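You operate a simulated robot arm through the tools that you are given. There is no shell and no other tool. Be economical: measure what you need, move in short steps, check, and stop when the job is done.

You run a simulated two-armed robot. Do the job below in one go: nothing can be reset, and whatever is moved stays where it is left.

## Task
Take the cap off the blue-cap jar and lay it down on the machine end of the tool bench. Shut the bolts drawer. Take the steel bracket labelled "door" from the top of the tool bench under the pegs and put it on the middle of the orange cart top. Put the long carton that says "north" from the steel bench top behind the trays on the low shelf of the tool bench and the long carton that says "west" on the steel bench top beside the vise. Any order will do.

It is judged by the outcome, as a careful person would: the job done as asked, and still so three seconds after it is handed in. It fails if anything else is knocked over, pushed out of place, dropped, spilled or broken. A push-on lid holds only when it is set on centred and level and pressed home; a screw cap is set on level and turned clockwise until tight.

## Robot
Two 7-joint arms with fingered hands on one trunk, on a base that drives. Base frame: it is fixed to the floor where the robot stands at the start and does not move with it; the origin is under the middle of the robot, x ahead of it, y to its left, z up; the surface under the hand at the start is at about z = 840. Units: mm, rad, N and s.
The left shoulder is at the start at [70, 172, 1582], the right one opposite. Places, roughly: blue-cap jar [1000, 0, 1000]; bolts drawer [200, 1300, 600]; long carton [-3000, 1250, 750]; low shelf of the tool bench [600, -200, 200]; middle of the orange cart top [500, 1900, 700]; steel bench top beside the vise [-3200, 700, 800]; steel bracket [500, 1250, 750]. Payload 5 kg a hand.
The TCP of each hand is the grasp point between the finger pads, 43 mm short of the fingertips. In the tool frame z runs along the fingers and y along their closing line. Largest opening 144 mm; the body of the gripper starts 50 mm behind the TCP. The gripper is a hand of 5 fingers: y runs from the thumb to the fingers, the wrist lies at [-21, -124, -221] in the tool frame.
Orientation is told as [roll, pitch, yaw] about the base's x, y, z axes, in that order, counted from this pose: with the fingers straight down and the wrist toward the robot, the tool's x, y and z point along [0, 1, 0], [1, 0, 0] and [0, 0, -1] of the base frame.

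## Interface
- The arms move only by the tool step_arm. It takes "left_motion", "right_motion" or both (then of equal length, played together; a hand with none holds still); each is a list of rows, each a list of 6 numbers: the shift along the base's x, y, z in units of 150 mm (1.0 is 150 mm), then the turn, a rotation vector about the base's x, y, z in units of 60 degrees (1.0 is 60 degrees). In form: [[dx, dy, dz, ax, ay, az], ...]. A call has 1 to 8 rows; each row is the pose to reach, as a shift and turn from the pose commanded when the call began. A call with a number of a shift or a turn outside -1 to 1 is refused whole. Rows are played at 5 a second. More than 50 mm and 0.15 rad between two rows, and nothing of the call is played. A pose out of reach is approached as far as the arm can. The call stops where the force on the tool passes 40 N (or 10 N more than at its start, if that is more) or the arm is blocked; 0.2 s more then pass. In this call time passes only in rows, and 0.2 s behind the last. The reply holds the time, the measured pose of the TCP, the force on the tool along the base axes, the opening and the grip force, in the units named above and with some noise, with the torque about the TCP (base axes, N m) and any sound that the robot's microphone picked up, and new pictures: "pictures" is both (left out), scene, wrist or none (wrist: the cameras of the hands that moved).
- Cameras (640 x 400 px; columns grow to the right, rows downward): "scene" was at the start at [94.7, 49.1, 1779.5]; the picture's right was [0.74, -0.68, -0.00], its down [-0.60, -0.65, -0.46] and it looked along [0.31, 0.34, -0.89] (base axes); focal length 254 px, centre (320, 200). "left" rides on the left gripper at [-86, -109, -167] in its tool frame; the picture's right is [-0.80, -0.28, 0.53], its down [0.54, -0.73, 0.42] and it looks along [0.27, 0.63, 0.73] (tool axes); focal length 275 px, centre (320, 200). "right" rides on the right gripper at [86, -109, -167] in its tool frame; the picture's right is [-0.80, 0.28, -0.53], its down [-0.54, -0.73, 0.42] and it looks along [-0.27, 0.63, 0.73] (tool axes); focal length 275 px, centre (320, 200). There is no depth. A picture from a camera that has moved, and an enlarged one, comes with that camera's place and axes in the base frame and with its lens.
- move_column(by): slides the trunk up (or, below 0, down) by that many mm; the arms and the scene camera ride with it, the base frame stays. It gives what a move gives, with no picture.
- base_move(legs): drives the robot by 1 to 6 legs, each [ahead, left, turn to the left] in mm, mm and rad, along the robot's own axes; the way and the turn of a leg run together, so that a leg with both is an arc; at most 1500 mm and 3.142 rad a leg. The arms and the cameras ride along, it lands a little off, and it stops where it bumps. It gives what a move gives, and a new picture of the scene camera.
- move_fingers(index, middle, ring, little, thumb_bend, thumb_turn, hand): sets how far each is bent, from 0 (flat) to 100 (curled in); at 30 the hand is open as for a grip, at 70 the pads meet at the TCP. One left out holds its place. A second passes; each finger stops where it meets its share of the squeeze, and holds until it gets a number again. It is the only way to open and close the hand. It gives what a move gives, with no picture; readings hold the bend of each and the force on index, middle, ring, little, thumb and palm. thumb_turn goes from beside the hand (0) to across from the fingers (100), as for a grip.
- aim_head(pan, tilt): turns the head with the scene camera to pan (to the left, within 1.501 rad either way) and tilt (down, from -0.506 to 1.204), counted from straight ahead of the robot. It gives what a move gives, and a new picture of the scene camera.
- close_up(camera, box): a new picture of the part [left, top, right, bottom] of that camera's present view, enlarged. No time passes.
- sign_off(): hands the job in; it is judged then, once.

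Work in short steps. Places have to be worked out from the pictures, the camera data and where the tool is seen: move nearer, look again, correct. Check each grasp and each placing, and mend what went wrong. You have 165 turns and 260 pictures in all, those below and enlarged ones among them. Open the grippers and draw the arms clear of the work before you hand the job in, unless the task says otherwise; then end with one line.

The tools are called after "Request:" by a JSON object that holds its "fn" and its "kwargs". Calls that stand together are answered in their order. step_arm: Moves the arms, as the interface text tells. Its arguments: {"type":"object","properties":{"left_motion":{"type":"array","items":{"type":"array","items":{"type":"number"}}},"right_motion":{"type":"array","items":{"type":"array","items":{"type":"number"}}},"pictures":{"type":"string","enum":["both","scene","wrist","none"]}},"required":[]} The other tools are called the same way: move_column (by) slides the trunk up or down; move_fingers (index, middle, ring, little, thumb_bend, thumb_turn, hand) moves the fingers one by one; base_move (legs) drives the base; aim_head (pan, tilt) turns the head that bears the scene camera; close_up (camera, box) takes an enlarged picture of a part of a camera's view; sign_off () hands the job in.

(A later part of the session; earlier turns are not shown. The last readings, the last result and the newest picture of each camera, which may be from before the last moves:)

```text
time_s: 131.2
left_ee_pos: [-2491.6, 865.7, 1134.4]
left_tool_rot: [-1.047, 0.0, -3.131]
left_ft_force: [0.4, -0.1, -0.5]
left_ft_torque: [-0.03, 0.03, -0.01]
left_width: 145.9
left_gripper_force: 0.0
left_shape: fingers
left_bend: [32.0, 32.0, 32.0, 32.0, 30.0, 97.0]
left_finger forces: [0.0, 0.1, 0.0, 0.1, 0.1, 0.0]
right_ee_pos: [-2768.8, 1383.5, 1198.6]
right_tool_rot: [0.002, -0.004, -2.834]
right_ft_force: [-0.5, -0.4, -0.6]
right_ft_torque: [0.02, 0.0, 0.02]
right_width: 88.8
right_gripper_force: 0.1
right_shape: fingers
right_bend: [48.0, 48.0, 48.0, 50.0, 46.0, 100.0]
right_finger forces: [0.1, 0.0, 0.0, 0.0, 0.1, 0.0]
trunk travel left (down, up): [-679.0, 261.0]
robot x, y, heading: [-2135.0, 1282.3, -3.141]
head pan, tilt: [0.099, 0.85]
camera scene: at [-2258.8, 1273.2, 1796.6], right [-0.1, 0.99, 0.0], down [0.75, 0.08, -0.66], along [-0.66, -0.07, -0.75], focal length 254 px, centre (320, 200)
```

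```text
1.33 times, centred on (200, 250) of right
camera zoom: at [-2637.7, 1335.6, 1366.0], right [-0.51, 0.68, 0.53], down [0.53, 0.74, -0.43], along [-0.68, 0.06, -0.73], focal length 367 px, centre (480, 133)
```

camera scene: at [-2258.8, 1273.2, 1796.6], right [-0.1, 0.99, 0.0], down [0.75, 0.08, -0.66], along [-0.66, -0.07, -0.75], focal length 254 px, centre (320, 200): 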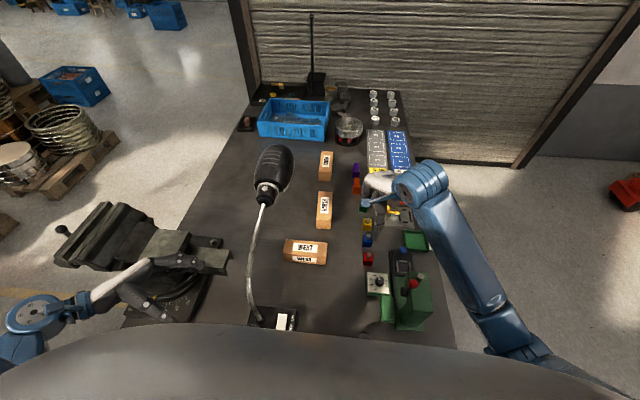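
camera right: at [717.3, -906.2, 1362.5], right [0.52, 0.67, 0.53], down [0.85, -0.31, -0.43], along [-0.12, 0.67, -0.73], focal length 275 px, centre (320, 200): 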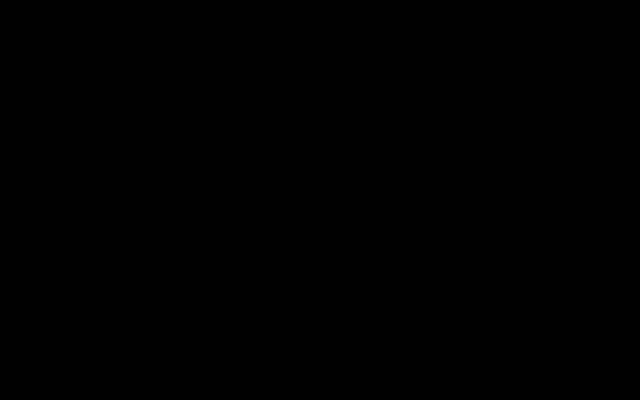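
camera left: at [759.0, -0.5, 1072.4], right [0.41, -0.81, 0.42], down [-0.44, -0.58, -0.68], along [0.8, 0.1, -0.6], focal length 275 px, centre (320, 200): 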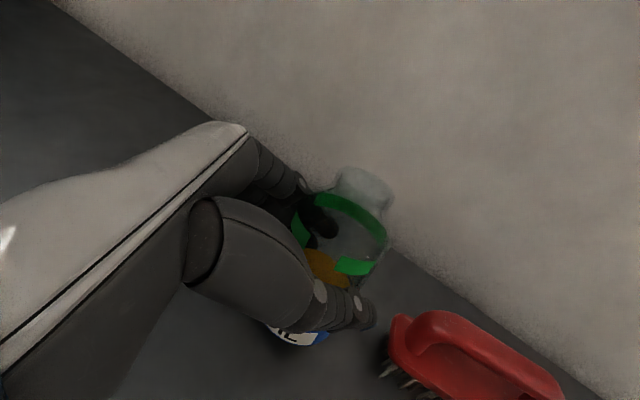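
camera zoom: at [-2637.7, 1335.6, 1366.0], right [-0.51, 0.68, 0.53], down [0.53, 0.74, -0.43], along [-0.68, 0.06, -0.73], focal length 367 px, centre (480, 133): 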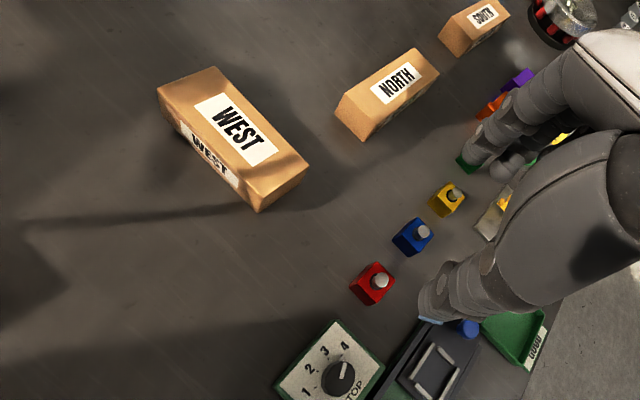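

West top ≈ [-2800, 1154, ~870]. Raise the left hand clear of the vise, shift the base 100 mm left, then bring the right hand over WEST with straight yaw.

Request:
{"fn": "step_arm", "kwargs": {"left_motion": [[0, 0, 0.25, 0, 0, 0], [0.1, 0, 0.5, 0, 0, 0], [0.2, 0, 0.75, 0, 0, 0], [0.3, 0, 1, 0, 0, 0]], "pictures": "none"}}

Request:
{"fn": "base_move", "kwargs": {"legs": [[0, 100, 0]]}}

Request:
{"fn": "step_arm", "kwargs": {"right_motion": [[0, -0.15, -0.1, 0, 0, -0.07], [-0.05, -0.3, -0.3, 0, 0, -0.15], [-0.1, -0.5, -0.5, 0, 0, -0.22], [-0.15, -0.7, -0.7, 0, 0, -0.295], [-0.2, -0.85, -0.85, 0, 0, -0.295]], "pictures": "both"}}

```text
time_s: 132.2
left_ee_pos: [-2444.5, 864.7, 1286.3]
left_tool_rot: [-1.045, 0.0, -3.131]
left_ft_force: [-0.8, 0.7, 0.2]
left_ft_torque: [0.0, 0.01, 0.04]
left_width: 146.2
left_gripper_force: 0.1
left_shape: fingers
left_bend: [32.0, 32.0, 32.0, 32.0, 30.0, 98.0]
left_finger forces: [0.1, 0.0, 0.0, 0.0, 0.1, 0.0]
right_ee_pos: [-2768.7, 1384.6, 1198.2]
right_tool_rot: [0.003, -0.008, -2.836]
right_ft_force: [0.4, 0.2, 0.3]
right_ft_torque: [-0.02, 0.0, 0.0]
right_width: 89.0
right_gripper_force: 0.0
right_shape: fingers
right_bend: [48.0, 48.0, 48.0, 50.0, 46.0, 100.0]
right_finger forces: [0.1, 0.0, 0.0, 0.0, 0.1, 0.0]
trunk travel left (down, up): [-679.0, 261.0]
robot x, y, heading: [-2132.7, 1280.3, -3.146]
head pan, tilt: [0.099, 0.85]
```

```text
time_s: 133.3
left_ee_pos: [-2444.4, 770.8, 1286.8]
left_tool_rot: [-1.041, 0.0, -3.131]
left_ft_force: [-0.5, 1.4, 0.1]
left_ft_torque: [-0.07, 0.02, 0.01]
left_width: 145.8
left_gripper_force: 0.1
left_shape: fingers
left_bend: [32.0, 32.0, 32.0, 32.0, 30.0, 98.0]
left_finger forces: [0.0, 0.1, 0.0, 0.0, 0.0, 0.0]
right_ee_pos: [-2768.6, 1289.3, 1199.2]
right_tool_rot: [0.006, -0.008, -2.835]
right_ft_force: [-0.2, 2.1, -0.5]
right_ft_torque: [-0.06, 0.0, -0.03]
right_width: 88.9
right_gripper_force: 0.1
right_shape: fingers
right_bend: [48.0, 48.0, 48.0, 50.0, 46.0, 100.0]
right_finger forces: [0.0, 0.1, 0.0, 0.1, 0.0, 0.1]
trunk travel left (down, up): [-679.0, 261.0]
robot x, y, heading: [-2130.1, 1181.8, -3.14]
head pan, tilt: [0.099, 0.85]
camera scene: at [-2257.9, 1180.2, 1796.6], right [-0.1, 0.99, 0.0], down [0.75, 0.07, -0.66], along [-0.66, -0.07, -0.75], focal length 254 px, centre (320, 200)
```

scene: 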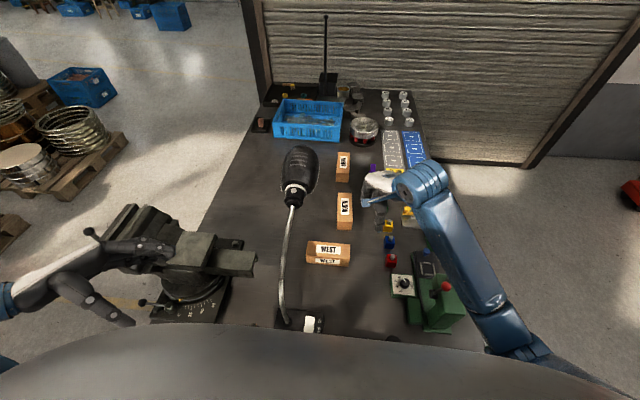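

```text
time_s: 134.5
left_ee_pos: [-2447.1, 767.3, 1285.0]
left_tool_rot: [-1.046, 0.0, -3.132]
left_ft_force: [0.0, -0.3, -1.0]
left_ft_torque: [0.0, -0.02, -0.04]
left_width: 145.9
left_gripper_force: 0.0
left_shape: fingers
left_bend: [32.0, 32.0, 32.0, 32.0, 30.0, 98.0]
left_finger forces: [0.0, 0.0, 0.1, 0.0, 0.0, 0.0]
right_ee_pos: [-2796.6, 1156.7, 1071.7]
right_tool_rot: [-0.002, -0.005, 3.137]
right_ft_force: [-0.3, 0.4, 0.1]
right_ft_torque: [-0.02, -0.01, 0.0]
right_width: 88.8
right_gripper_force: 0.1
right_shape: fingers
right_bend: [48.0, 48.0, 48.0, 50.0, 46.0, 100.0]
right_finger forces: [0.1, 0.0, 0.0, 0.1, 0.0, 0.0]
trunk travel left (down, up): [-679.0, 261.0]
robot x, y, heading: [-2132.4, 1177.7, -3.139]
head pan, tilt: [0.099, 0.85]
camera scene: at [-2258.2, 1174.7, 1796.6], right [-0.1, 0.99, 0.0], down [0.75, 0.08, -0.66], along [-0.66, -0.07, -0.75], focal length 254 px, centre (320, 200)
camera right: at [-2687.7, 1071.4, 1237.8], right [-0.28, 0.8, 0.54], down [0.73, 0.54, -0.43], along [-0.63, 0.27, -0.73], focal length 275 px, centre (320, 200)
```

scene: 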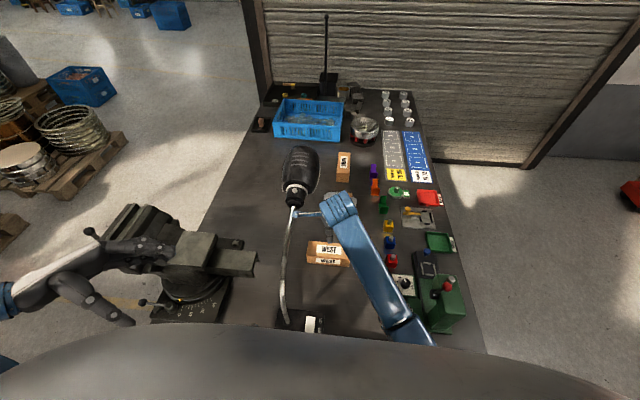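
right: 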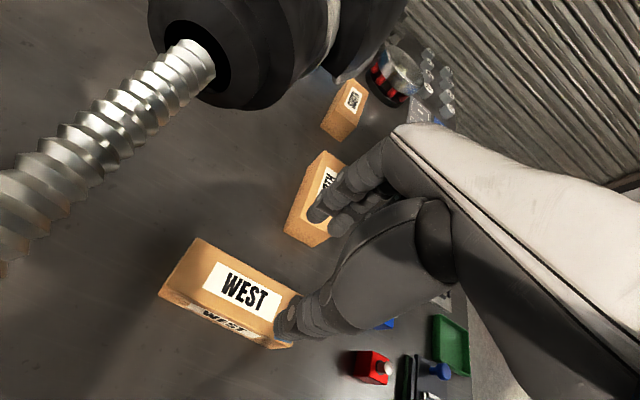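

The lamp stem is very close to the wrist camera mount from this side. Retract and instead approach from the bench's north side.

Request:
{"fn": "step_arm", "kwargs": {"right_motion": [[0.05, 0.2, 0.15, 0, 0, 0], [0.1, 0.45, 0.3, 0, 0, 0], [0.2, 0.7, 0.5, 0, 0, 0.1], [0.3, 0.95, 0.7, 0, 0, 0.2]], "pictures": "none"}}

Request:
{"fn": "base_move", "kwargs": {"legs": [[-600, 0, 0], [0, -1000, 0]]}}

Request:
{"fn": "aim_head", "kwargs": {"pan": 0.0, "tilt": 0.5}}

```text
refused: row 3 steps farther than a row can; nothing moved
```

```text
time_s: 142.6
left_ee_pos: [-1837.3, 1751.0, 1285.3]
left_tool_rot: [-1.047, 0.0, -3.13]
left_ft_force: [0.0, 0.1, -0.4]
left_ft_torque: [-0.04, -0.02, 0.01]
left_width: 146.2
left_gripper_force: 0.1
left_shape: fingers
left_bend: [32.0, 32.0, 32.0, 32.0, 30.0, 98.0]
left_finger forces: [0.0, 0.1, 0.1, 0.1, 0.0, 0.0]
right_ee_pos: [-2190.0, 2139.2, 1070.6]
right_tool_rot: [0.0, -0.006, 3.143]
right_ft_force: [-0.5, 0.2, 0.2]
right_ft_torque: [0.0, 0.0, -0.01]
right_width: 88.6
right_gripper_force: 0.0
right_shape: fingers
right_bend: [48.0, 48.0, 48.0, 50.0, 46.0, 100.0]
right_finger forces: [0.0, 0.0, 0.1, 0.1, 0.0, 0.0]
trunk travel left (down, up): [-679.0, 261.0]
robot x, y, heading: [-1528.8, 2163.0, -3.135]
head pan, tilt: [0.099, 0.85]
camera scene: at [-1650.8, 2157.9, 1796.6], right [-0.1, 0.99, 0.0], down [0.75, 0.08, -0.66], along [-0.66, -0.07, -0.75], focal length 254 px, centre (320, 200)
```

scene: 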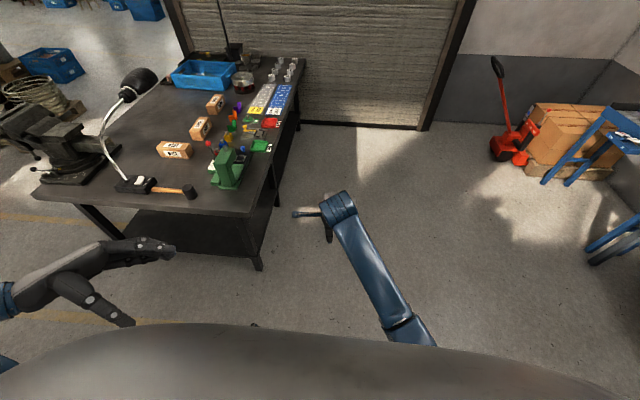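

```text
time_s: 143.5
left_ee_pos: [-1837.7, 1751.1, 1285.2]
left_tool_rot: [-1.045, 0.0, -3.131]
left_ft_force: [0.3, -0.2, -0.4]
left_ft_torque: [0.03, -0.01, -0.04]
left_width: 146.0
left_gripper_force: 0.1
left_shape: fingers
left_bend: [32.0, 32.0, 32.0, 32.0, 30.0, 98.0]
left_finger forces: [0.0, 0.0, 0.0, 0.0, 0.0, 0.0]
right_ee_pos: [-2190.1, 2140.1, 1071.3]
right_tool_rot: [0.001, -0.006, 3.141]
right_ft_force: [-0.4, -0.1, -0.5]
right_ft_torque: [0.01, -0.03, 0.01]
right_width: 88.9
right_gripper_force: 0.0
right_shape: fingers
right_bend: [48.0, 48.0, 48.0, 50.0, 46.0, 100.0]
right_finger forces: [0.0, 0.0, 0.1, 0.0, 0.0, 0.0]
trunk travel left (down, up): [-679.0, 261.0]
robot x, y, heading: [-1524.8, 2165.4, -3.14]
head pan, tilt: [0.0, 0.499]
camera scene: at [-1664.0, 2167.2, 1826.5], right [0.0, 1.0, 0.0], down [0.48, 0.0, -0.88], along [-0.88, 0.0, -0.48], focal length 254 px, centre (320, 200)
```

scene: 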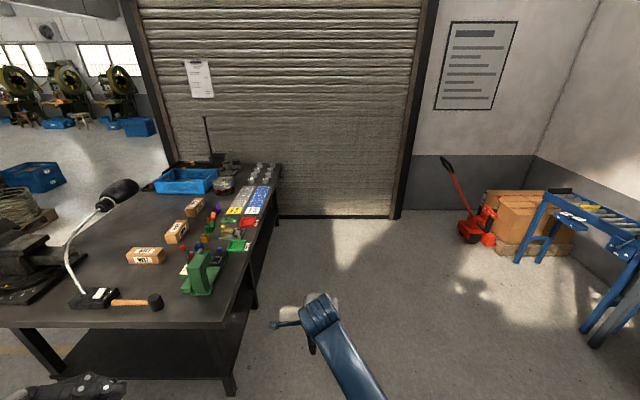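

Nothing disturbed. Drive along the north side and turn to face the bench.

Request:
{"fn": "base_move", "kwargs": {"legs": [[1300, 0, 0], [0, 0, 1.571]]}}

Request:
{"fn": "aim_head", "kwargs": {"pan": 0.0, "tilt": 0.75}}

```text
time_s: 153.8
left_ee_pos: [-2413.0, 1845.3, 1285.4]
left_tool_rot: [-1.045, 0.0, -1.577]
left_ft_force: [0.3, -0.2, -0.4]
left_ft_torque: [0.03, -0.03, 0.0]
left_width: 145.8
left_gripper_force: 0.1
left_shape: fingers
left_bend: [32.0, 32.0, 32.0, 32.0, 30.0, 98.0]
left_finger forces: [0.0, 0.1, 0.1, 0.0, 0.1, 0.1]
right_ee_pos: [-2808.0, 1502.2, 1071.6]
right_tool_rot: [0.002, -0.005, -1.588]
right_ft_force: [0.5, 0.4, 0.2]
right_ft_torque: [-0.05, 0.01, 0.01]
right_width: 88.9
right_gripper_force: 0.0
right_shape: fingers
right_bend: [48.0, 48.0, 48.0, 50.0, 46.0, 100.0]
right_finger forces: [0.1, 0.0, 0.0, 0.1, 0.1, 0.0]
trunk travel left (down, up): [-679.0, 261.0]
robot x, y, heading: [-2823.7, 2164.9, -1.589]
head pan, tilt: [0.0, 0.499]
camera scene: at [-2823.0, 2028.3, 1826.6], right [-1.0, 0.01, 0.0], down [0.01, 0.48, -0.88], along [-0.01, -0.88, -0.48], focal length 254 px, centre (320, 200)
```

scene: 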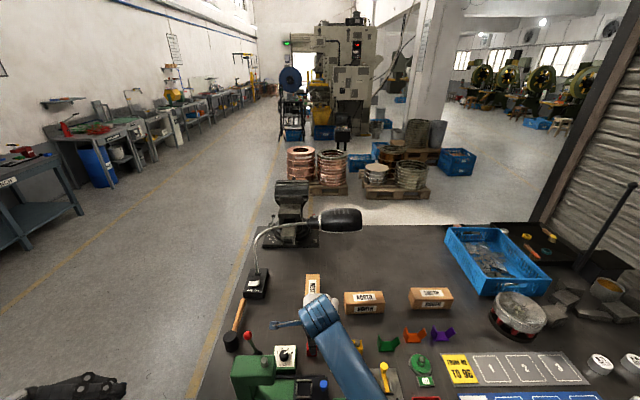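

```text
time_s: 154.6
left_ee_pos: [-2412.3, 1845.5, 1285.1]
left_tool_rot: [-1.045, -0.001, -1.577]
left_ft_force: [0.1, 0.3, 0.8]
left_ft_torque: [0.04, 0.01, -0.01]
left_width: 145.8
left_gripper_force: 0.1
left_shape: fingers
left_bend: [32.0, 32.0, 32.0, 32.0, 30.0, 98.0]
left_finger forces: [0.0, 0.0, 0.0, 0.1, 0.0, 0.1]
right_ee_pos: [-2808.6, 1502.3, 1070.7]
right_tool_rot: [0.002, -0.005, -1.588]
right_ft_force: [0.8, -0.7, -0.2]
right_ft_torque: [-0.03, 0.0, 0.0]
right_width: 89.0
right_gripper_force: 0.0
right_shape: fingers
right_bend: [48.0, 48.0, 48.0, 50.0, 46.0, 100.0]
right_finger forces: [0.0, 0.0, 0.1, 0.1, 0.0, 0.1]
trunk travel left (down, up): [-679.0, 261.0]
robot x, y, heading: [-2824.2, 2169.4, -1.585]
head pan, tilt: [0.0, 0.75]
camera scene: at [-2822.6, 2036.7, 1804.7], right [-1.0, 0.01, 0.0], down [0.01, 0.68, -0.73], along [-0.01, -0.73, -0.68], focal length 254 px, centre (320, 200)
```

scene: 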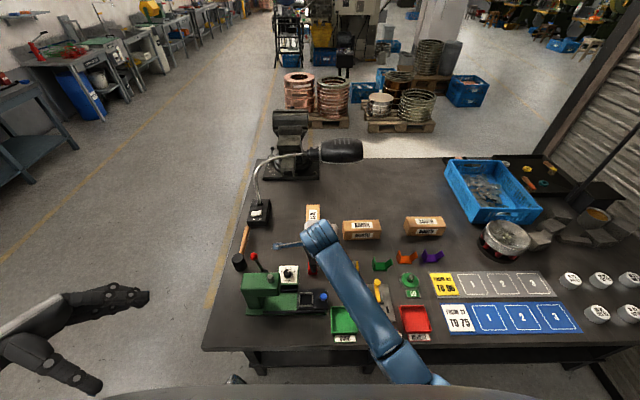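

Good view. Lamp head hangs near WEST's far side, so I'll grip WEST toward its near end with wrist pointing west. Drive up to the bench and zoom.

Request:
{"fn": "base_move", "kwargs": {"legs": [[160, 0, 0.015]]}}

Request:
{"fn": "aim_head", "kwargs": {"pan": 0.0, "tilt": 0.8}}

Request:
{"fn": "close_up", "kwargs": {"camera": "scene", "box": [240, 120, 440, 270]}}

Request:
{"fn": "close_up", "kwargs": {"camera": "right", "box": [0, 0, 640, 400]}}

```text
time_s: 156.0
left_ee_pos: [-2409.8, 1694.8, 1286.4]
left_tool_rot: [-1.046, -0.002, -1.562]
left_ft_force: [0.2, 0.7, -0.1]
left_ft_torque: [-0.02, -0.06, 0.06]
left_width: 146.0
left_gripper_force: 0.1
left_shape: fingers
left_bend: [32.0, 32.0, 32.0, 32.0, 30.0, 98.0]
left_finger forces: [0.1, 0.1, 0.0, 0.0, 0.0, 0.1]
right_ee_pos: [-2799.6, 1345.5, 1072.1]
right_tool_rot: [0.001, -0.008, -1.572]
right_ft_force: [0.1, 0.3, -0.2]
right_ft_torque: [-0.04, 0.01, 0.0]
right_width: 89.2
right_gripper_force: 0.1
right_shape: fingers
right_bend: [48.0, 48.0, 48.0, 50.0, 46.0, 100.0]
right_finger forces: [0.1, 0.0, 0.1, 0.1, 0.1, 0.1]
trunk travel left (down, up): [-679.0, 261.0]
robot x, y, heading: [-2824.3, 2006.1, -1.57]
head pan, tilt: [0.0, 0.75]
camera scene: at [-2821.7, 1880.2, 1805.0], right [-1.0, 0.0, 0.0], down [0.0, 0.68, -0.73], along [0.0, -0.73, -0.68], focal length 254 px, centre (320, 200)
```

scene: 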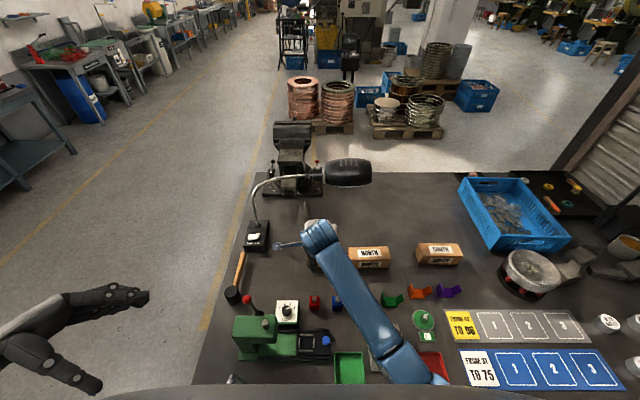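

```text
time_s: 156.6
left_ee_pos: [-2408.2, 1694.7, 1286.5]
left_tool_rot: [-1.045, -0.002, -1.56]
left_ft_force: [0.6, -0.4, -0.1]
left_ft_torque: [-0.01, -0.03, 0.05]
left_width: 146.1
left_gripper_force: 0.0
left_shape: fingers
left_bend: [32.0, 32.0, 32.0, 32.0, 30.0, 98.0]
left_finger forces: [0.0, 0.1, 0.0, 0.0, 0.1, 0.0]
right_ee_pos: [-2799.7, 1343.1, 1071.3]
right_tool_rot: [0.001, -0.006, -1.573]
right_ft_force: [-0.3, 0.4, -0.4]
right_ft_torque: [-0.02, 0.0, -0.01]
right_width: 89.0
right_gripper_force: 0.0
right_shape: fingers
right_bend: [48.0, 48.0, 48.0, 50.0, 46.0, 100.0]
right_finger forces: [0.0, 0.0, 0.0, 0.1, 0.0, 0.0]
trunk travel left (down, up): [-679.0, 261.0]
robot x, y, heading: [-2819.5, 2009.6, -1.572]
head pan, tilt: [0.0, 0.799]
camera scene: at [-2821.7, 1880.1, 1800.8], right [-1.0, 0.0, 0.0], down [0.0, 0.72, -0.7], along [0.0, -0.7, -0.72], focal length 254 px, centre (320, 200)
```

scene: 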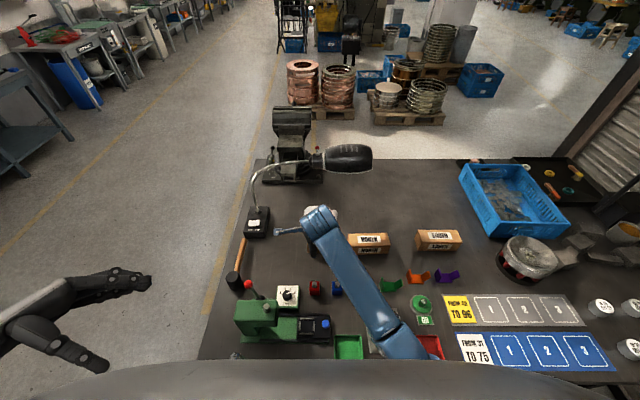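

```text
2.67 times, centred on (340, 195) of scene
camera zoom: at [-2821.7, 1880.1, 1800.8], right [-1.0, 0.0, 0.0], down [0.0, 0.72, -0.7], along [0.0, -0.7, -0.72], focal length 678 px, centre (267, 213)
```

zoom: 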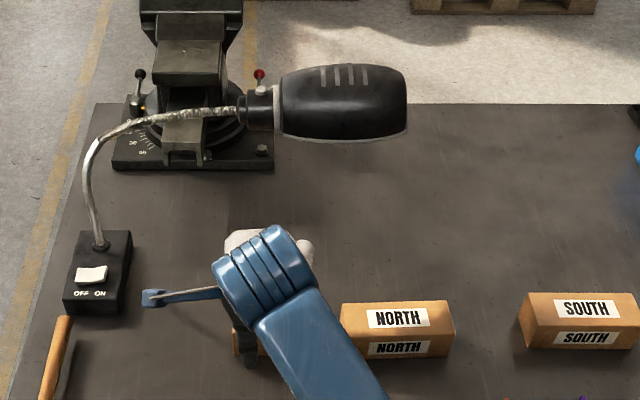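

```text
1.00 times, centred on (320, 200) of right (not enlarged: the box is as wide or as high as the picture)
camera zoom: at [-2712.6, 1453.0, 1238.7], right [-0.8, -0.28, 0.54], down [-0.54, 0.72, -0.43], along [-0.27, -0.63, -0.73], focal length 275 px, centre (320, 200)
```

zoom: 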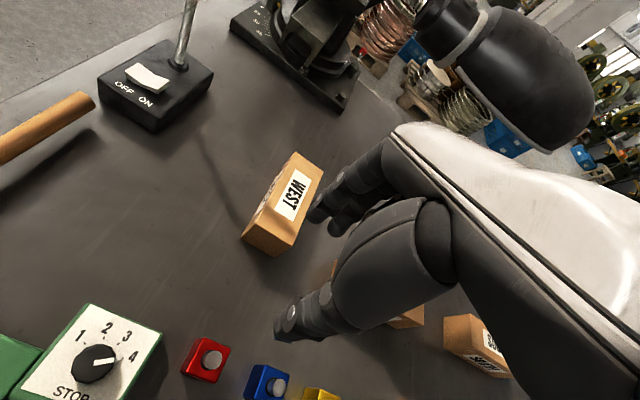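

WEST ≈ [-2803, 1133], spanning y 1040–1228, top z≈837; lamp head ≈ [-2937, 1040, 1185]. Open the right hand and turn it +90°.

Request:
{"fn": "move_fingers", "kwargs": {"hand": "right", "index": 30, "middle": 30, "ring": 30, "little": 30, "thumb_bend": 30}}

Request:
{"fn": "step_arm", "kwargs": {"right_motion": [[0, 0, 0, 0, 0, 0.125], [0, 0, 0, 0, 0, 0.25], [0, 0, 0, 0, 0, 0.375], [0, 0, 0, 0, 0, 0.5], [0, 0, 0, 0, 0, 0.625], [0, 0, 0, 0, 0, 0.75], [0, 0, 0, 0, 0, 0.875], [0, 0, 0, 0, 0, 1]], "pictures": "none"}}

Request:
{"fn": "step_arm", "kwargs": {"right_motion": [[0, 0, 0, 0, 0, 0.125], [0, 0, 0, 0, 0, 0.25], [0, 0, 0, 0, 0, 0.375], [0, 0, 0, 0, 0, 0.5]], "pictures": "both"}}

```text
time_s: 157.6
left_ee_pos: [-2409.8, 1692.0, 1285.3]
left_tool_rot: [-1.044, 0.0, -1.56]
left_ft_force: [-0.1, -0.7, -0.5]
left_ft_torque: [0.0, -0.01, -0.01]
left_width: 145.9
left_gripper_force: 0.0
left_shape: fingers
left_bend: [32.0, 32.0, 32.0, 32.0, 30.0, 98.0]
left_finger forces: [0.1, 0.0, 0.0, 0.1, 0.0, 0.0]
right_ee_pos: [-2799.4, 1341.9, 1071.3]
right_tool_rot: [0.003, -0.006, -1.572]
right_ft_force: [0.2, -0.2, -0.2]
right_ft_torque: [0.0, -0.04, 0.01]
right_width: 149.4
right_gripper_force: 0.0
right_shape: fingers
right_bend: [30.0, 30.0, 30.0, 30.0, 30.0, 98.0]
right_finger forces: [0.0, 0.0, 0.1, 0.1, 0.0, 0.1]
trunk travel left (down, up): [-679.0, 261.0]
robot x, y, heading: [-2820.9, 2007.2, -1.571]
head pan, tilt: [0.0, 0.799]
```

```text
time_s: 159.4
left_ee_pos: [-2409.9, 1692.2, 1285.7]
left_tool_rot: [-1.047, 0.001, -1.562]
left_ft_force: [0.1, -0.3, 0.6]
left_ft_torque: [-0.03, -0.03, -0.03]
left_width: 146.0
left_gripper_force: 0.0
left_shape: fingers
left_bend: [32.0, 32.0, 32.0, 32.0, 30.0, 98.0]
left_finger forces: [0.1, 0.0, 0.1, 0.0, 0.0, 0.1]
right_ee_pos: [-2798.7, 1341.2, 1072.3]
right_tool_rot: [0.001, -0.007, -0.523]
right_ft_force: [0.2, -0.1, -0.1]
right_ft_torque: [0.01, 0.02, 0.0]
right_width: 149.3
right_gripper_force: 0.1
right_shape: fingers
right_bend: [30.0, 30.0, 30.0, 30.0, 30.0, 98.0]
right_finger forces: [0.0, 0.0, 0.0, 0.0, 0.0, 0.0]
trunk travel left (down, up): [-679.0, 261.0]
robot x, y, heading: [-2827.6, 2008.4, -1.57]
head pan, tilt: [0.0, 0.799]
```

```text
time_s: 160.4
left_ee_pos: [-2408.0, 1692.4, 1286.0]
left_tool_rot: [-1.048, -0.001, -1.56]
left_ft_force: [-1.0, 0.1, -0.5]
left_ft_torque: [0.02, -0.02, 0.03]
left_width: 146.2
left_gripper_force: 0.0
left_shape: fingers
left_bend: [32.0, 32.0, 32.0, 32.0, 30.0, 98.0]
left_finger forces: [0.1, 0.0, 0.0, 0.0, 0.1, 0.0]
right_ee_pos: [-2799.8, 1341.9, 1069.8]
right_tool_rot: [0.002, -0.006, 0.0]
right_ft_force: [0.1, 0.2, 0.8]
right_ft_torque: [0.03, 0.01, -0.03]
right_width: 149.2
right_gripper_force: 0.0
right_shape: fingers
right_bend: [30.0, 30.0, 30.0, 30.0, 30.0, 98.0]
right_finger forces: [0.0, 0.0, 0.1, 0.0, 0.0, 0.1]
trunk travel left (down, up): [-679.0, 261.0]
robot x, y, heading: [-2826.6, 2007.9, -1.567]
head pan, tilt: [0.0, 0.799]
camera scene: at [-2821.4, 1877.6, 1800.5], right [-1.0, 0.0, 0.0], down [0.0, 0.72, -0.7], along [0.0, -0.7, -0.72], focal length 254 px, centre (320, 200)
camera right: at [-2907.9, 1428.2, 1237.9], right [0.28, -0.8, 0.53], down [-0.72, -0.54, -0.43], along [0.63, -0.27, -0.73], focal length 275 px, centre (320, 200)
```

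scene: 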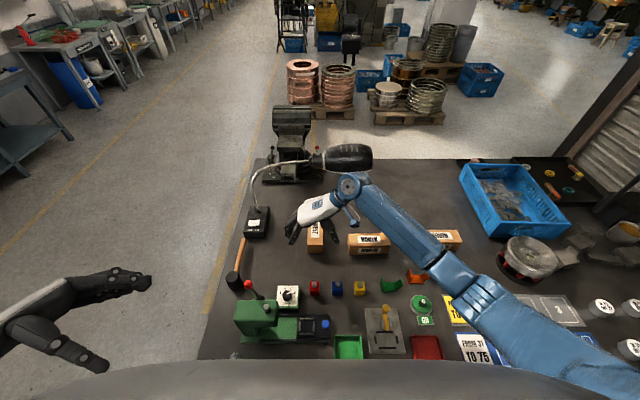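
right: 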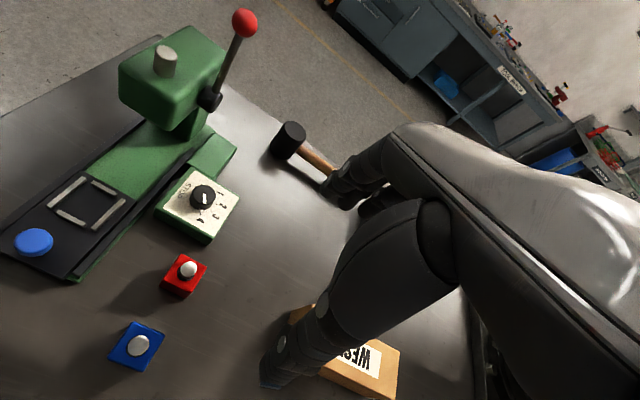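

Turn succeeded. Lower to z≈920 and move in to y≈1180.

Request:
{"fn": "step_arm", "kwargs": {"right_motion": [[0, 0, -0.25, 0, 0, 0], [0, 0, -0.5, 0, 0, 0], [0, 0, -0.75, 0, 0, 0], [0, 0, -1, 0, 0, 0]], "pictures": "none"}}

Request:
{"fn": "step_arm", "kwargs": {"right_motion": [[0, -0.25, -0.03, 0, 0, 0], [0.01, -0.5, -0.06, 0, 0, 0], [0.02, -0.75, -0.1, 0, 0, 0], [0.02, -1, -0.13, 0, 0, 0]], "pictures": "both"}}

Request:
{"fn": "close_up", "kwargs": {"camera": "scene", "box": [240, 120, 440, 270]}}

```text
time_s: 161.4
left_ee_pos: [-2409.0, 1693.1, 1285.0]
left_tool_rot: [-1.047, 0.0, -1.559]
left_ft_force: [-0.9, -0.5, 0.3]
left_ft_torque: [0.04, 0.0, -0.03]
left_width: 145.9
left_gripper_force: 0.1
left_shape: fingers
left_bend: [32.0, 32.0, 32.0, 32.0, 30.0, 98.0]
left_finger forces: [0.0, 0.0, 0.0, 0.0, 0.0, 0.0]
right_ee_pos: [-2798.9, 1343.2, 919.3]
right_tool_rot: [0.0, -0.006, -0.002]
right_ft_force: [0.0, -0.5, 0.4]
right_ft_torque: [0.0, -0.01, -0.03]
right_width: 149.2
right_gripper_force: 0.1
right_shape: fingers
right_bend: [30.0, 30.0, 30.0, 30.0, 30.0, 98.0]
right_finger forces: [0.0, 0.0, 0.0, 0.0, 0.1, 0.0]
trunk travel left (down, up): [-679.0, 261.0]
robot x, y, heading: [-2819.5, 2007.1, -1.569]
head pan, tilt: [0.0, 0.799]
```

```text
time_s: 162.4
left_ee_pos: [-2404.1, 1691.6, 1283.7]
left_tool_rot: [-1.05, 0.003, -1.561]
left_ft_force: [2.9, -0.5, -1.7]
left_ft_torque: [0.01, 0.2, -0.07]
left_width: 145.8
left_gripper_force: 0.1
left_shape: fingers
left_bend: [32.0, 32.0, 32.0, 32.0, 30.0, 98.0]
left_finger forces: [0.0, 0.0, 0.1, 0.0, 0.1, 0.0]
right_ee_pos: [-2800.1, 1200.5, 893.2]
right_tool_rot: [0.011, 0.004, -0.003]
right_ft_force: [-12.4, 10.0, -19.2]
right_ft_torque: [-0.56, -1.08, -0.26]
right_width: 149.3
right_gripper_force: 0.1
right_shape: fingers
right_bend: [30.0, 30.0, 30.0, 30.0, 30.0, 97.0]
right_finger forces: [0.0, 0.0, 0.0, 0.1, 0.0, 0.1]
trunk travel left (down, up): [-679.0, 261.0]
robot x, y, heading: [-2820.7, 2005.4, -1.567]
head pan, tilt: [0.0, 0.799]
camera scene: at [-2815.4, 1877.3, 1800.4], right [-1.0, 0.0, 0.0], down [0.0, 0.72, -0.7], along [0.0, -0.7, -0.72], focal length 254 px, centre (320, 200)
camera right: at [-2907.0, 1287.4, 1062.6], right [0.28, -0.8, 0.52], down [-0.73, -0.54, -0.43], along [0.62, -0.26, -0.74], focal length 275 px, centre (320, 200)
```

scene: 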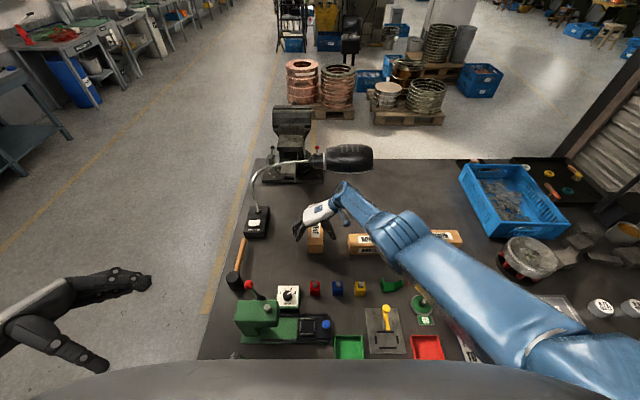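
right: 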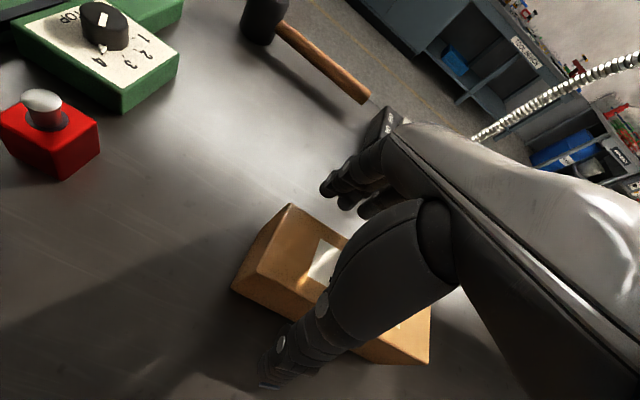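

```text
2.67 times, centred on (340, 195) of scene
camera zoom: at [-2815.4, 1877.3, 1800.4], right [-1.0, 0.0, 0.0], down [0.0, 0.72, -0.7], along [0.0, -0.7, -0.72], focal length 678 px, centre (267, 213)
```

zoom: 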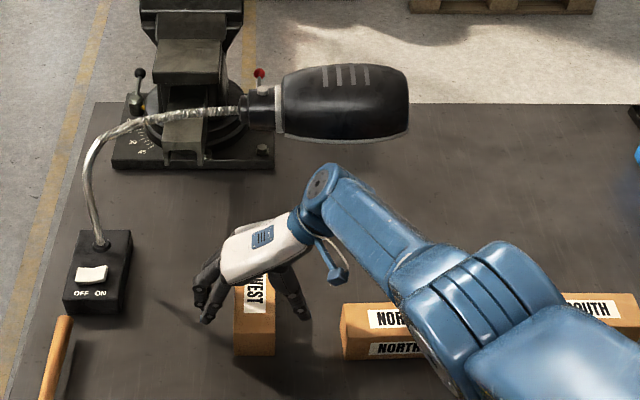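

There's an unexpected 20 N load. Back off slightly (10 mm toward robot) and read again.

Request:
{"fn": "step_arm", "kwargs": {"right_motion": [[0, 0.07, 0, 0, 0, 0], [0, 0.07, 0, 0, 0, 0]], "pictures": "none"}}

Request:
{"fn": "close_up", "kwargs": {"camera": "scene", "box": [270, 130, 430, 250]}}

```text
time_s: 163.0
left_ee_pos: [-2407.5, 1692.4, 1283.9]
left_tool_rot: [-1.048, -0.001, -1.56]
left_ft_force: [0.2, 0.4, -0.1]
left_ft_torque: [0.04, 0.05, -0.03]
left_width: 146.0
left_gripper_force: 0.1
left_shape: fingers
left_bend: [32.0, 32.0, 32.0, 32.0, 30.0, 98.0]
left_finger forces: [0.1, 0.0, 0.1, 0.0, 0.0, 0.0]
right_ee_pos: [-2794.2, 1203.2, 901.1]
right_tool_rot: [0.001, -0.003, -0.002]
right_ft_force: [0.1, -0.4, -0.3]
right_ft_torque: [0.0, 0.03, 0.02]
right_width: 149.7
right_gripper_force: 0.0
right_shape: fingers
right_bend: [30.0, 30.0, 30.0, 30.0, 30.0, 98.0]
right_finger forces: [0.0, 0.1, 0.0, 0.1, 0.0, 0.0]
trunk travel left (down, up): [-679.0, 261.0]
robot x, y, heading: [-2826.1, 2006.3, -1.566]
head pan, tilt: [0.0, 0.799]
```

```text
3.33 times, centred on (350, 190) of scene
camera zoom: at [-2819.7, 1877.8, 1800.6], right [-1.0, 0.0, 0.0], down [0.0, 0.72, -0.7], along [0.0, -0.7, -0.72], focal length 848 px, centre (220, 233)
```

zoom: 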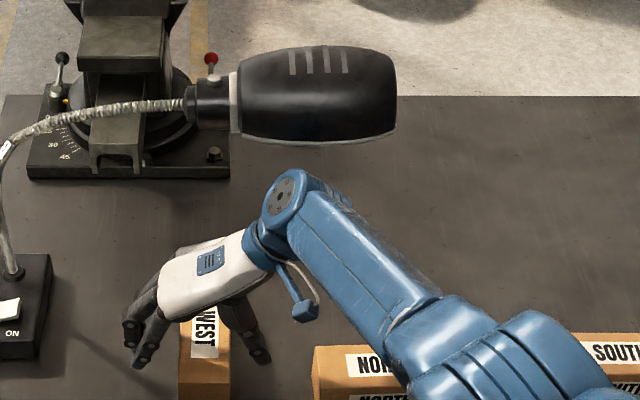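

Contact was with the lamp at wrist height. Lower first here (wrist goes below the lamp head), then slide in.

Request:
{"fn": "step_arm", "kwargs": {"right_motion": [[0, 0, -0.12, 0, 0, 0], [0, 0, -0.24, 0, 0, 0], [0, 0, -0.36, 0, 0, 0]], "pictures": "none"}}

Request:
{"fn": "step_arm", "kwargs": {"right_motion": [[0, -0.08, 0, 0, 0, 0], [0, -0.16, 0, 0, 0, 0], [0, -0.25, 0, 0, 0, 0]], "pictures": "wrist"}}

Request:
{"fn": "close_up", "kwargs": {"camera": "scene", "box": [270, 130, 430, 250]}}

```text
time_s: 163.8
left_ee_pos: [-2408.5, 1692.0, 1287.9]
left_tool_rot: [-1.045, -0.001, -1.561]
left_ft_force: [-0.2, 0.8, 0.7]
left_ft_torque: [0.0, -0.03, -0.03]
left_width: 145.9
left_gripper_force: 0.0
left_shape: fingers
left_bend: [32.0, 32.0, 32.0, 32.0, 30.0, 98.0]
left_finger forces: [0.0, 0.0, 0.1, 0.0, 0.0, 0.1]
right_ee_pos: [-2792.8, 1219.3, 868.1]
right_tool_rot: [-0.001, -0.006, -0.001]
right_ft_force: [0.1, -0.3, -0.4]
right_ft_torque: [-0.01, -0.01, -0.01]
right_width: 149.7
right_gripper_force: 0.0
right_shape: fingers
right_bend: [30.0, 30.0, 30.0, 30.0, 30.0, 98.0]
right_finger forces: [0.0, 0.1, 0.0, 0.0, 0.0, 0.0]
right hand out of reach, approached as far as the arm can: row 1, 2, 3
trunk travel left (down, up): [-679.0, 261.0]
robot x, y, heading: [-2821.2, 2007.9, -1.573]
head pan, tilt: [0.0, 0.799]
```

```text
time_s: 164.6
left_ee_pos: [-2409.8, 1692.3, 1285.3]
left_tool_rot: [-1.046, 0.0, -1.56]
left_ft_force: [0.1, -0.1, -0.1]
left_ft_torque: [0.01, 0.0, -0.04]
left_width: 145.9
left_gripper_force: 0.0
left_shape: fingers
left_bend: [32.0, 32.0, 32.0, 32.0, 30.0, 98.0]
left_finger forces: [0.0, 0.0, 0.0, 0.1, 0.0, 0.0]
right_ee_pos: [-2795.6, 1215.2, 874.9]
right_tool_rot: [0.002, -0.006, -0.002]
right_ft_force: [-0.4, -1.3, 0.8]
right_ft_torque: [-0.01, 0.02, -0.01]
right_width: 149.6
right_gripper_force: 0.0
right_shape: fingers
right_bend: [30.0, 30.0, 30.0, 30.0, 30.0, 98.0]
right_finger forces: [0.1, 0.1, 0.0, 0.1, 0.1, 0.0]
right hand out of reach, approached as far as the arm can: row 1, 2, 3
trunk travel left (down, up): [-679.0, 261.0]
robot x, y, heading: [-2821.4, 2006.5, -1.571]
head pan, tilt: [0.0, 0.799]
camera right: at [-2902.8, 1301.9, 1041.3], right [0.28, -0.8, 0.53], down [-0.72, -0.54, -0.43], along [0.63, -0.27, -0.73], focal length 275 px, centre (320, 200)
```

right: 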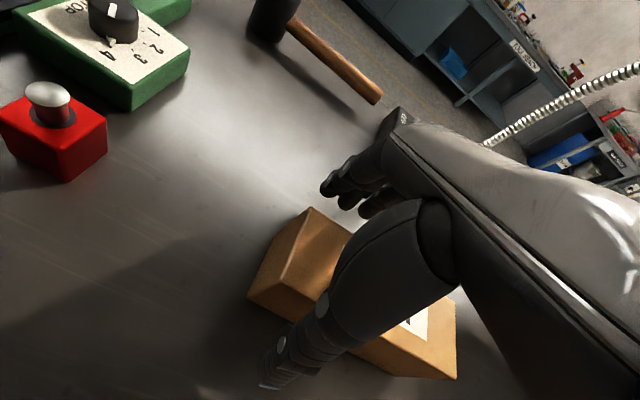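

```text
3.33 times, centred on (350, 190) of scene
camera zoom: at [-2821.8, 1878.1, 1800.6], right [-1.0, 0.0, 0.0], down [0.0, 0.72, -0.7], along [0.0, -0.7, -0.72], focal length 848 px, centre (220, 233)
```

zoom: 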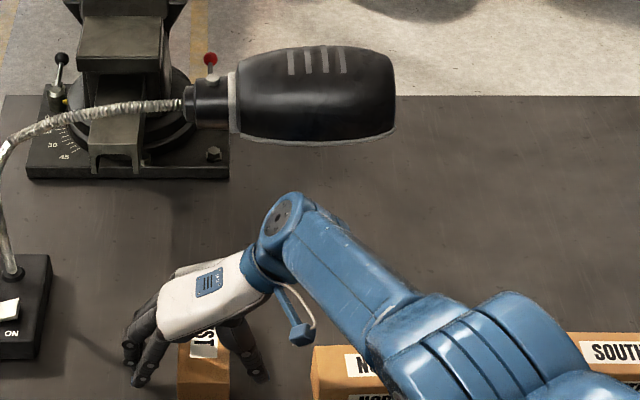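

Out of reach with this shoulder height. Raise the hand and lower the trunk equally to gain reach.

Request:
{"fn": "step_arm", "kwargs": {"right_motion": [[0, 0.15, 0.15, 0, 0, 0], [0, 0.3, 0.4, 0, 0, 0], [0, 0.3, 0.7, 0, 0, 0], [0, 0.3, 1, 0, 0, 0]], "pictures": "none"}}

Request:
{"fn": "move_column", "kwargs": {"by": -150}}

```text
time_s: 165.6
left_ee_pos: [-2409.5, 1692.9, 1286.2]
left_tool_rot: [-1.045, -0.001, -1.56]
left_ft_force: [-1.1, 0.1, 0.7]
left_ft_torque: [0.03, -0.02, 0.02]
left_width: 146.1
left_gripper_force: 0.0
left_shape: fingers
left_bend: [32.0, 32.0, 32.0, 32.0, 30.0, 98.0]
left_finger forces: [0.0, 0.1, 0.1, 0.0, 0.1, 0.0]
right_ee_pos: [-2793.1, 1260.4, 1023.9]
right_tool_rot: [0.004, -0.005, -0.002]
right_ft_force: [-1.2, 0.5, -0.8]
right_ft_torque: [-0.03, -0.04, -0.01]
right_width: 149.8
right_gripper_force: 0.0
right_shape: fingers
right_bend: [30.0, 30.0, 30.0, 30.0, 30.0, 97.0]
right_finger forces: [0.1, 0.1, 0.0, 0.0, 0.0, 0.0]
trunk travel left (down, up): [-679.0, 261.0]
robot x, y, heading: [-2821.1, 2009.6, -1.569]
head pan, tilt: [0.0, 0.799]
```

```text
time_s: 167.4
left_ee_pos: [-2410.1, 1692.0, 1136.2]
left_tool_rot: [-1.047, 0.002, -1.56]
left_ft_force: [-1.0, 0.2, 0.4]
left_ft_torque: [0.02, 0.01, 0.0]
left_width: 146.1
left_gripper_force: 0.1
left_shape: fingers
left_bend: [32.0, 32.0, 32.0, 32.0, 30.0, 98.0]
left_finger forces: [0.0, 0.0, 0.0, 0.0, 0.0, 0.0]
right_ee_pos: [-2791.9, 1259.2, 875.5]
right_tool_rot: [0.004, -0.005, -0.002]
right_ft_force: [-0.1, -0.3, -0.5]
right_ft_torque: [0.03, 0.02, -0.02]
right_width: 149.7
right_gripper_force: 0.0
right_shape: fingers
right_bend: [30.0, 30.0, 30.0, 30.0, 30.0, 98.0]
right_finger forces: [0.1, 0.0, 0.0, 0.1, 0.1, 0.0]
trunk travel left (down, up): [-529.0, 411.0]
robot x, y, heading: [-2822.9, 2004.8, -1.569]
head pan, tilt: [0.0, 0.799]
```

Now slide in: z≈852, y≈1150.

Request:
{"fn": "step_arm", "kwargs": {"right_motion": [[0, -0.15, -0.08, 0, 0, 0], [0, -0.3, -0.16, 0, 0, 0], [-0.01, -0.45, -0.17, 0, 0, 0], [-0.02, -0.6, -0.17, 0, 0, 0], [-0.02, -0.72, -0.17, 0, 0, 0]], "pictures": "both"}}

Request:
{"fn": "close_up", "kwargs": {"camera": "scene", "box": [240, 100, 440, 250]}}

```text
time_s: 168.6
left_ee_pos: [-2408.8, 1692.6, 1134.4]
left_tool_rot: [-1.046, 0.0, -1.56]
left_ft_force: [0.7, 0.2, -0.6]
left_ft_torque: [-0.05, 0.03, -0.02]
left_width: 145.8
left_gripper_force: 0.1
left_shape: fingers
left_bend: [32.0, 32.0, 32.0, 32.0, 30.0, 98.0]
left_finger forces: [0.0, 0.1, 0.0, 0.1, 0.1, 0.0]
right_ee_pos: [-2795.8, 1151.0, 848.1]
right_tool_rot: [0.002, -0.004, -0.002]
right_ft_force: [-0.9, 0.6, -1.3]
right_ft_torque: [-0.02, -0.01, 0.02]
right_width: 149.2
right_gripper_force: 0.0
right_shape: fingers
right_bend: [30.0, 30.0, 30.0, 30.0, 30.0, 97.0]
right_finger forces: [0.1, 0.0, 0.1, 0.1, 0.1, 0.1]
trunk travel left (down, up): [-529.0, 411.0]
robot x, y, heading: [-2822.9, 2006.4, -1.573]
head pan, tilt: [0.0, 0.799]
camera scene: at [-2820.5, 1877.8, 1650.5], right [-1.0, 0.0, 0.0], down [0.0, 0.72, -0.7], along [0.0, -0.7, -0.72], focal length 254 px, centre (320, 200)
camera right: at [-2904.2, 1238.5, 1015.6], right [0.28, -0.8, 0.53], down [-0.72, -0.54, -0.43], along [0.63, -0.27, -0.73], focal length 275 px, centre (320, 200)
```

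scene: 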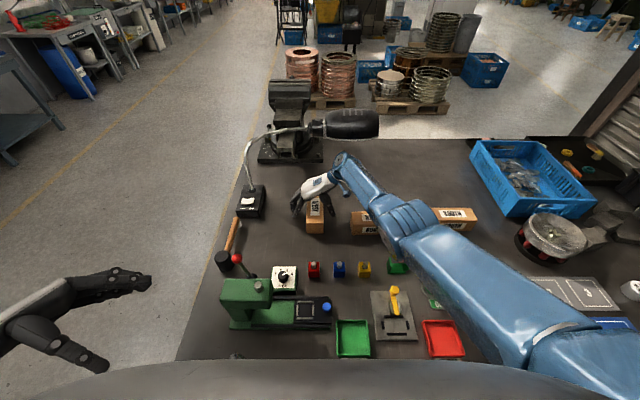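
right: 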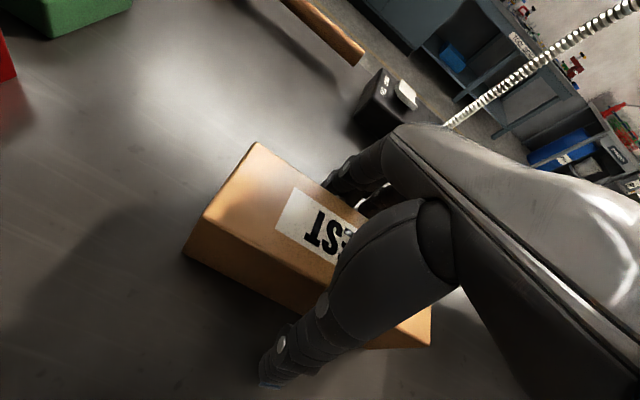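

```text
2.67 times, centred on (340, 175) of scene
camera zoom: at [-2820.5, 1877.8, 1650.5], right [-1.0, 0.0, 0.0], down [0.0, 0.72, -0.7], along [0.0, -0.7, -0.72], focal length 678 px, centre (267, 267)
```

zoom: 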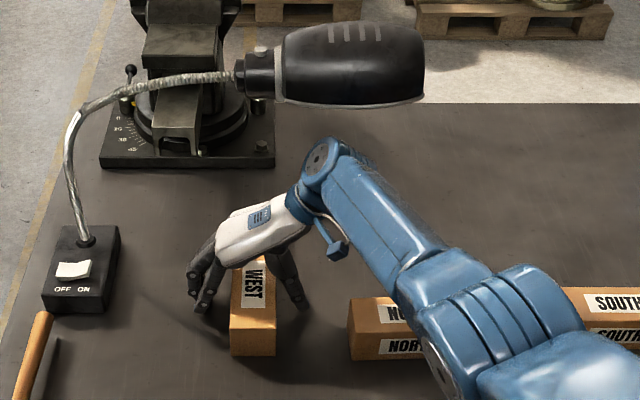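

Well placed over WEST. Lower 10 mm and close.

Request:
{"fn": "step_arm", "kwargs": {"right_motion": [[0, 0, -0.06, 0, 0, 0]], "pictures": "none"}}

Request:
{"fn": "move_fingers", "kwargs": {"hand": "right", "index": 65, "middle": 65, "ring": 65, "little": 65, "thumb_bend": 65}}

Request:
{"fn": "close_up", "kwargs": {"camera": "right", "box": [120, 100, 520, 380]}}

```text
time_s: 169.0
left_ee_pos: [-2408.9, 1694.4, 1136.1]
left_tool_rot: [-1.048, 0.0, -1.559]
left_ft_force: [0.2, 0.3, -0.3]
left_ft_torque: [-0.02, -0.01, -0.01]
left_width: 145.8
left_gripper_force: 0.0
left_shape: fingers
left_bend: [32.0, 32.0, 32.0, 32.0, 30.0, 98.0]
left_finger forces: [0.0, 0.0, 0.1, 0.0, 0.0, 0.0]
right_ee_pos: [-2795.1, 1152.0, 843.0]
right_tool_rot: [-0.001, -0.007, -0.002]
right_ft_force: [-1.6, -0.8, 11.0]
right_ft_torque: [-0.13, -0.84, 0.03]
right_width: 149.5
right_gripper_force: 5.1
right_shape: fingers
right_bend: [30.0, 30.0, 30.0, 30.0, 30.0, 98.0]
right_finger forces: [0.0, 10.9, 0.0, 0.1, 0.0, 0.1]
trunk travel left (down, up): [-529.0, 411.0]
robot x, y, heading: [-2820.6, 2004.5, -1.565]
head pan, tilt: [0.0, 0.799]
```

```text
time_s: 169.7
left_ee_pos: [-2408.5, 1693.3, 1135.3]
left_tool_rot: [-1.045, -0.001, -1.557]
left_ft_force: [0.4, 0.4, -0.7]
left_ft_torque: [0.01, 0.04, -0.07]
left_width: 145.7
left_gripper_force: 0.0
left_shape: fingers
left_bend: [32.0, 32.0, 32.0, 32.0, 30.0, 98.0]
left_finger forces: [0.0, 0.0, 0.1, 0.0, 0.0, 0.0]
right_ee_pos: [-2786.3, 1149.6, 848.1]
right_tool_rot: [-0.005, -0.017, 0.002]
right_ft_force: [3.4, 6.0, 20.7]
right_ft_torque: [0.13, -1.36, 0.29]
right_width: 72.0
right_gripper_force: 39.0
right_shape: fingers
right_bend: [53.0, 45.0, 58.0, 61.0, 54.0, 98.0]
right_finger forces: [14.6, 19.8, 8.8, 6.8, 28.0, 0.0]
trunk travel left (down, up): [-529.0, 411.0]
robot x, y, heading: [-2823.1, 2010.3, -1.567]
head pan, tilt: [0.0, 0.799]
stopped (right hand): the force on the tool passed its limit at 41 N (the readings are from after the stop); the commanded pose is now the measured one
```

```text
1.43 times, centred on (320, 240) of right
camera zoom: at [-2898.2, 1236.5, 1013.2], right [0.28, -0.79, 0.54], down [-0.72, -0.55, -0.43], along [0.64, -0.27, -0.72], focal length 393 px, centre (320, 143)
```

zoom: 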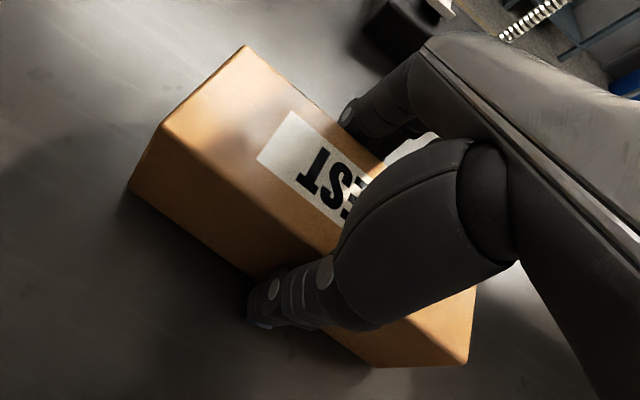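

Gripped (bench top is ~800). Lift 25 mm and pull back toward the robot, clear of the lamp, then rise.

Request:
{"fn": "step_arm", "kwargs": {"right_motion": [[0, 0, 0.08, 0, 0, 0], [0, 0, 0.18, 0, 0, 0], [0, 0.15, 0.2, 0, 0, 0], [0, 0.3, 0.25, 0, 0, 0], [0, 0.5, 0.4, 0, 0, 0], [0, 0.7, 0.6, 0, 0, 0], [0, 0.9, 0.8, 0, 0, 0], [0, 1, 1, 0, 0, 0]], "pictures": "both"}}

```text
time_s: 171.5
left_ee_pos: [-2409.7, 1693.4, 1135.7]
left_tool_rot: [-1.046, -0.001, -1.557]
left_ft_force: [0.7, 0.6, 0.3]
left_ft_torque: [0.02, 0.0, 0.03]
left_width: 146.0
left_gripper_force: 0.2
left_shape: fingers
left_bend: [32.0, 32.0, 32.0, 32.0, 30.0, 98.0]
left_finger forces: [0.1, 0.0, 0.0, 0.0, 0.0, 0.0]
right_ee_pos: [-2789.4, 1302.3, 994.8]
right_tool_rot: [-0.003, -0.011, -0.003]
right_ft_force: [0.6, -0.3, -3.2]
right_ft_torque: [-0.06, 0.02, 0.05]
right_width: 72.0
right_gripper_force: 27.5
right_shape: fingers
right_bend: [53.0, 48.0, 58.0, 61.0, 54.0, 98.0]
right_finger forces: [11.5, 0.1, 8.8, 6.8, 27.0, 0.0]
trunk travel left (down, up): [-529.0, 411.0]
robot x, y, heading: [-2819.1, 2007.1, -1.567]
head pan, tilt: [0.0, 0.799]
camera scene: at [-2821.4, 1878.7, 1650.6], right [-1.0, 0.0, 0.0], down [0.0, 0.72, -0.7], along [0.0, -0.7, -0.72], focal length 254 px, centre (320, 200)
camera right: at [-2900.5, 1389.1, 1161.9], right [0.28, -0.79, 0.54], down [-0.72, -0.54, -0.43], along [0.63, -0.27, -0.72], focal length 275 px, centre (320, 200)
```

scene: 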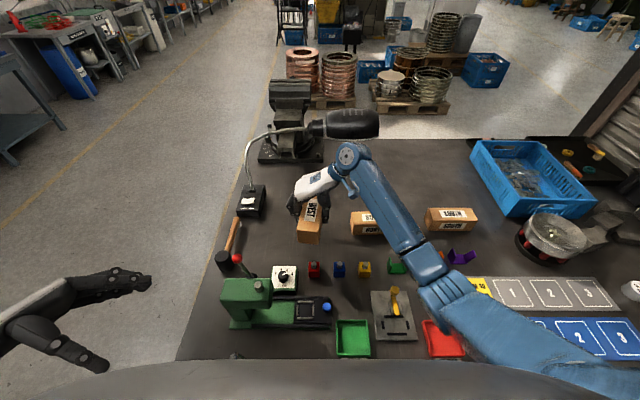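
right: 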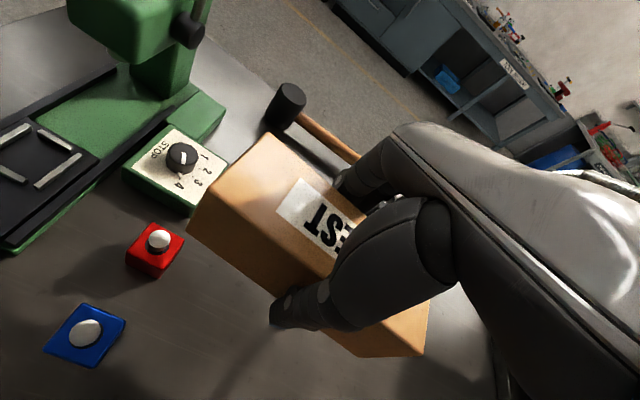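

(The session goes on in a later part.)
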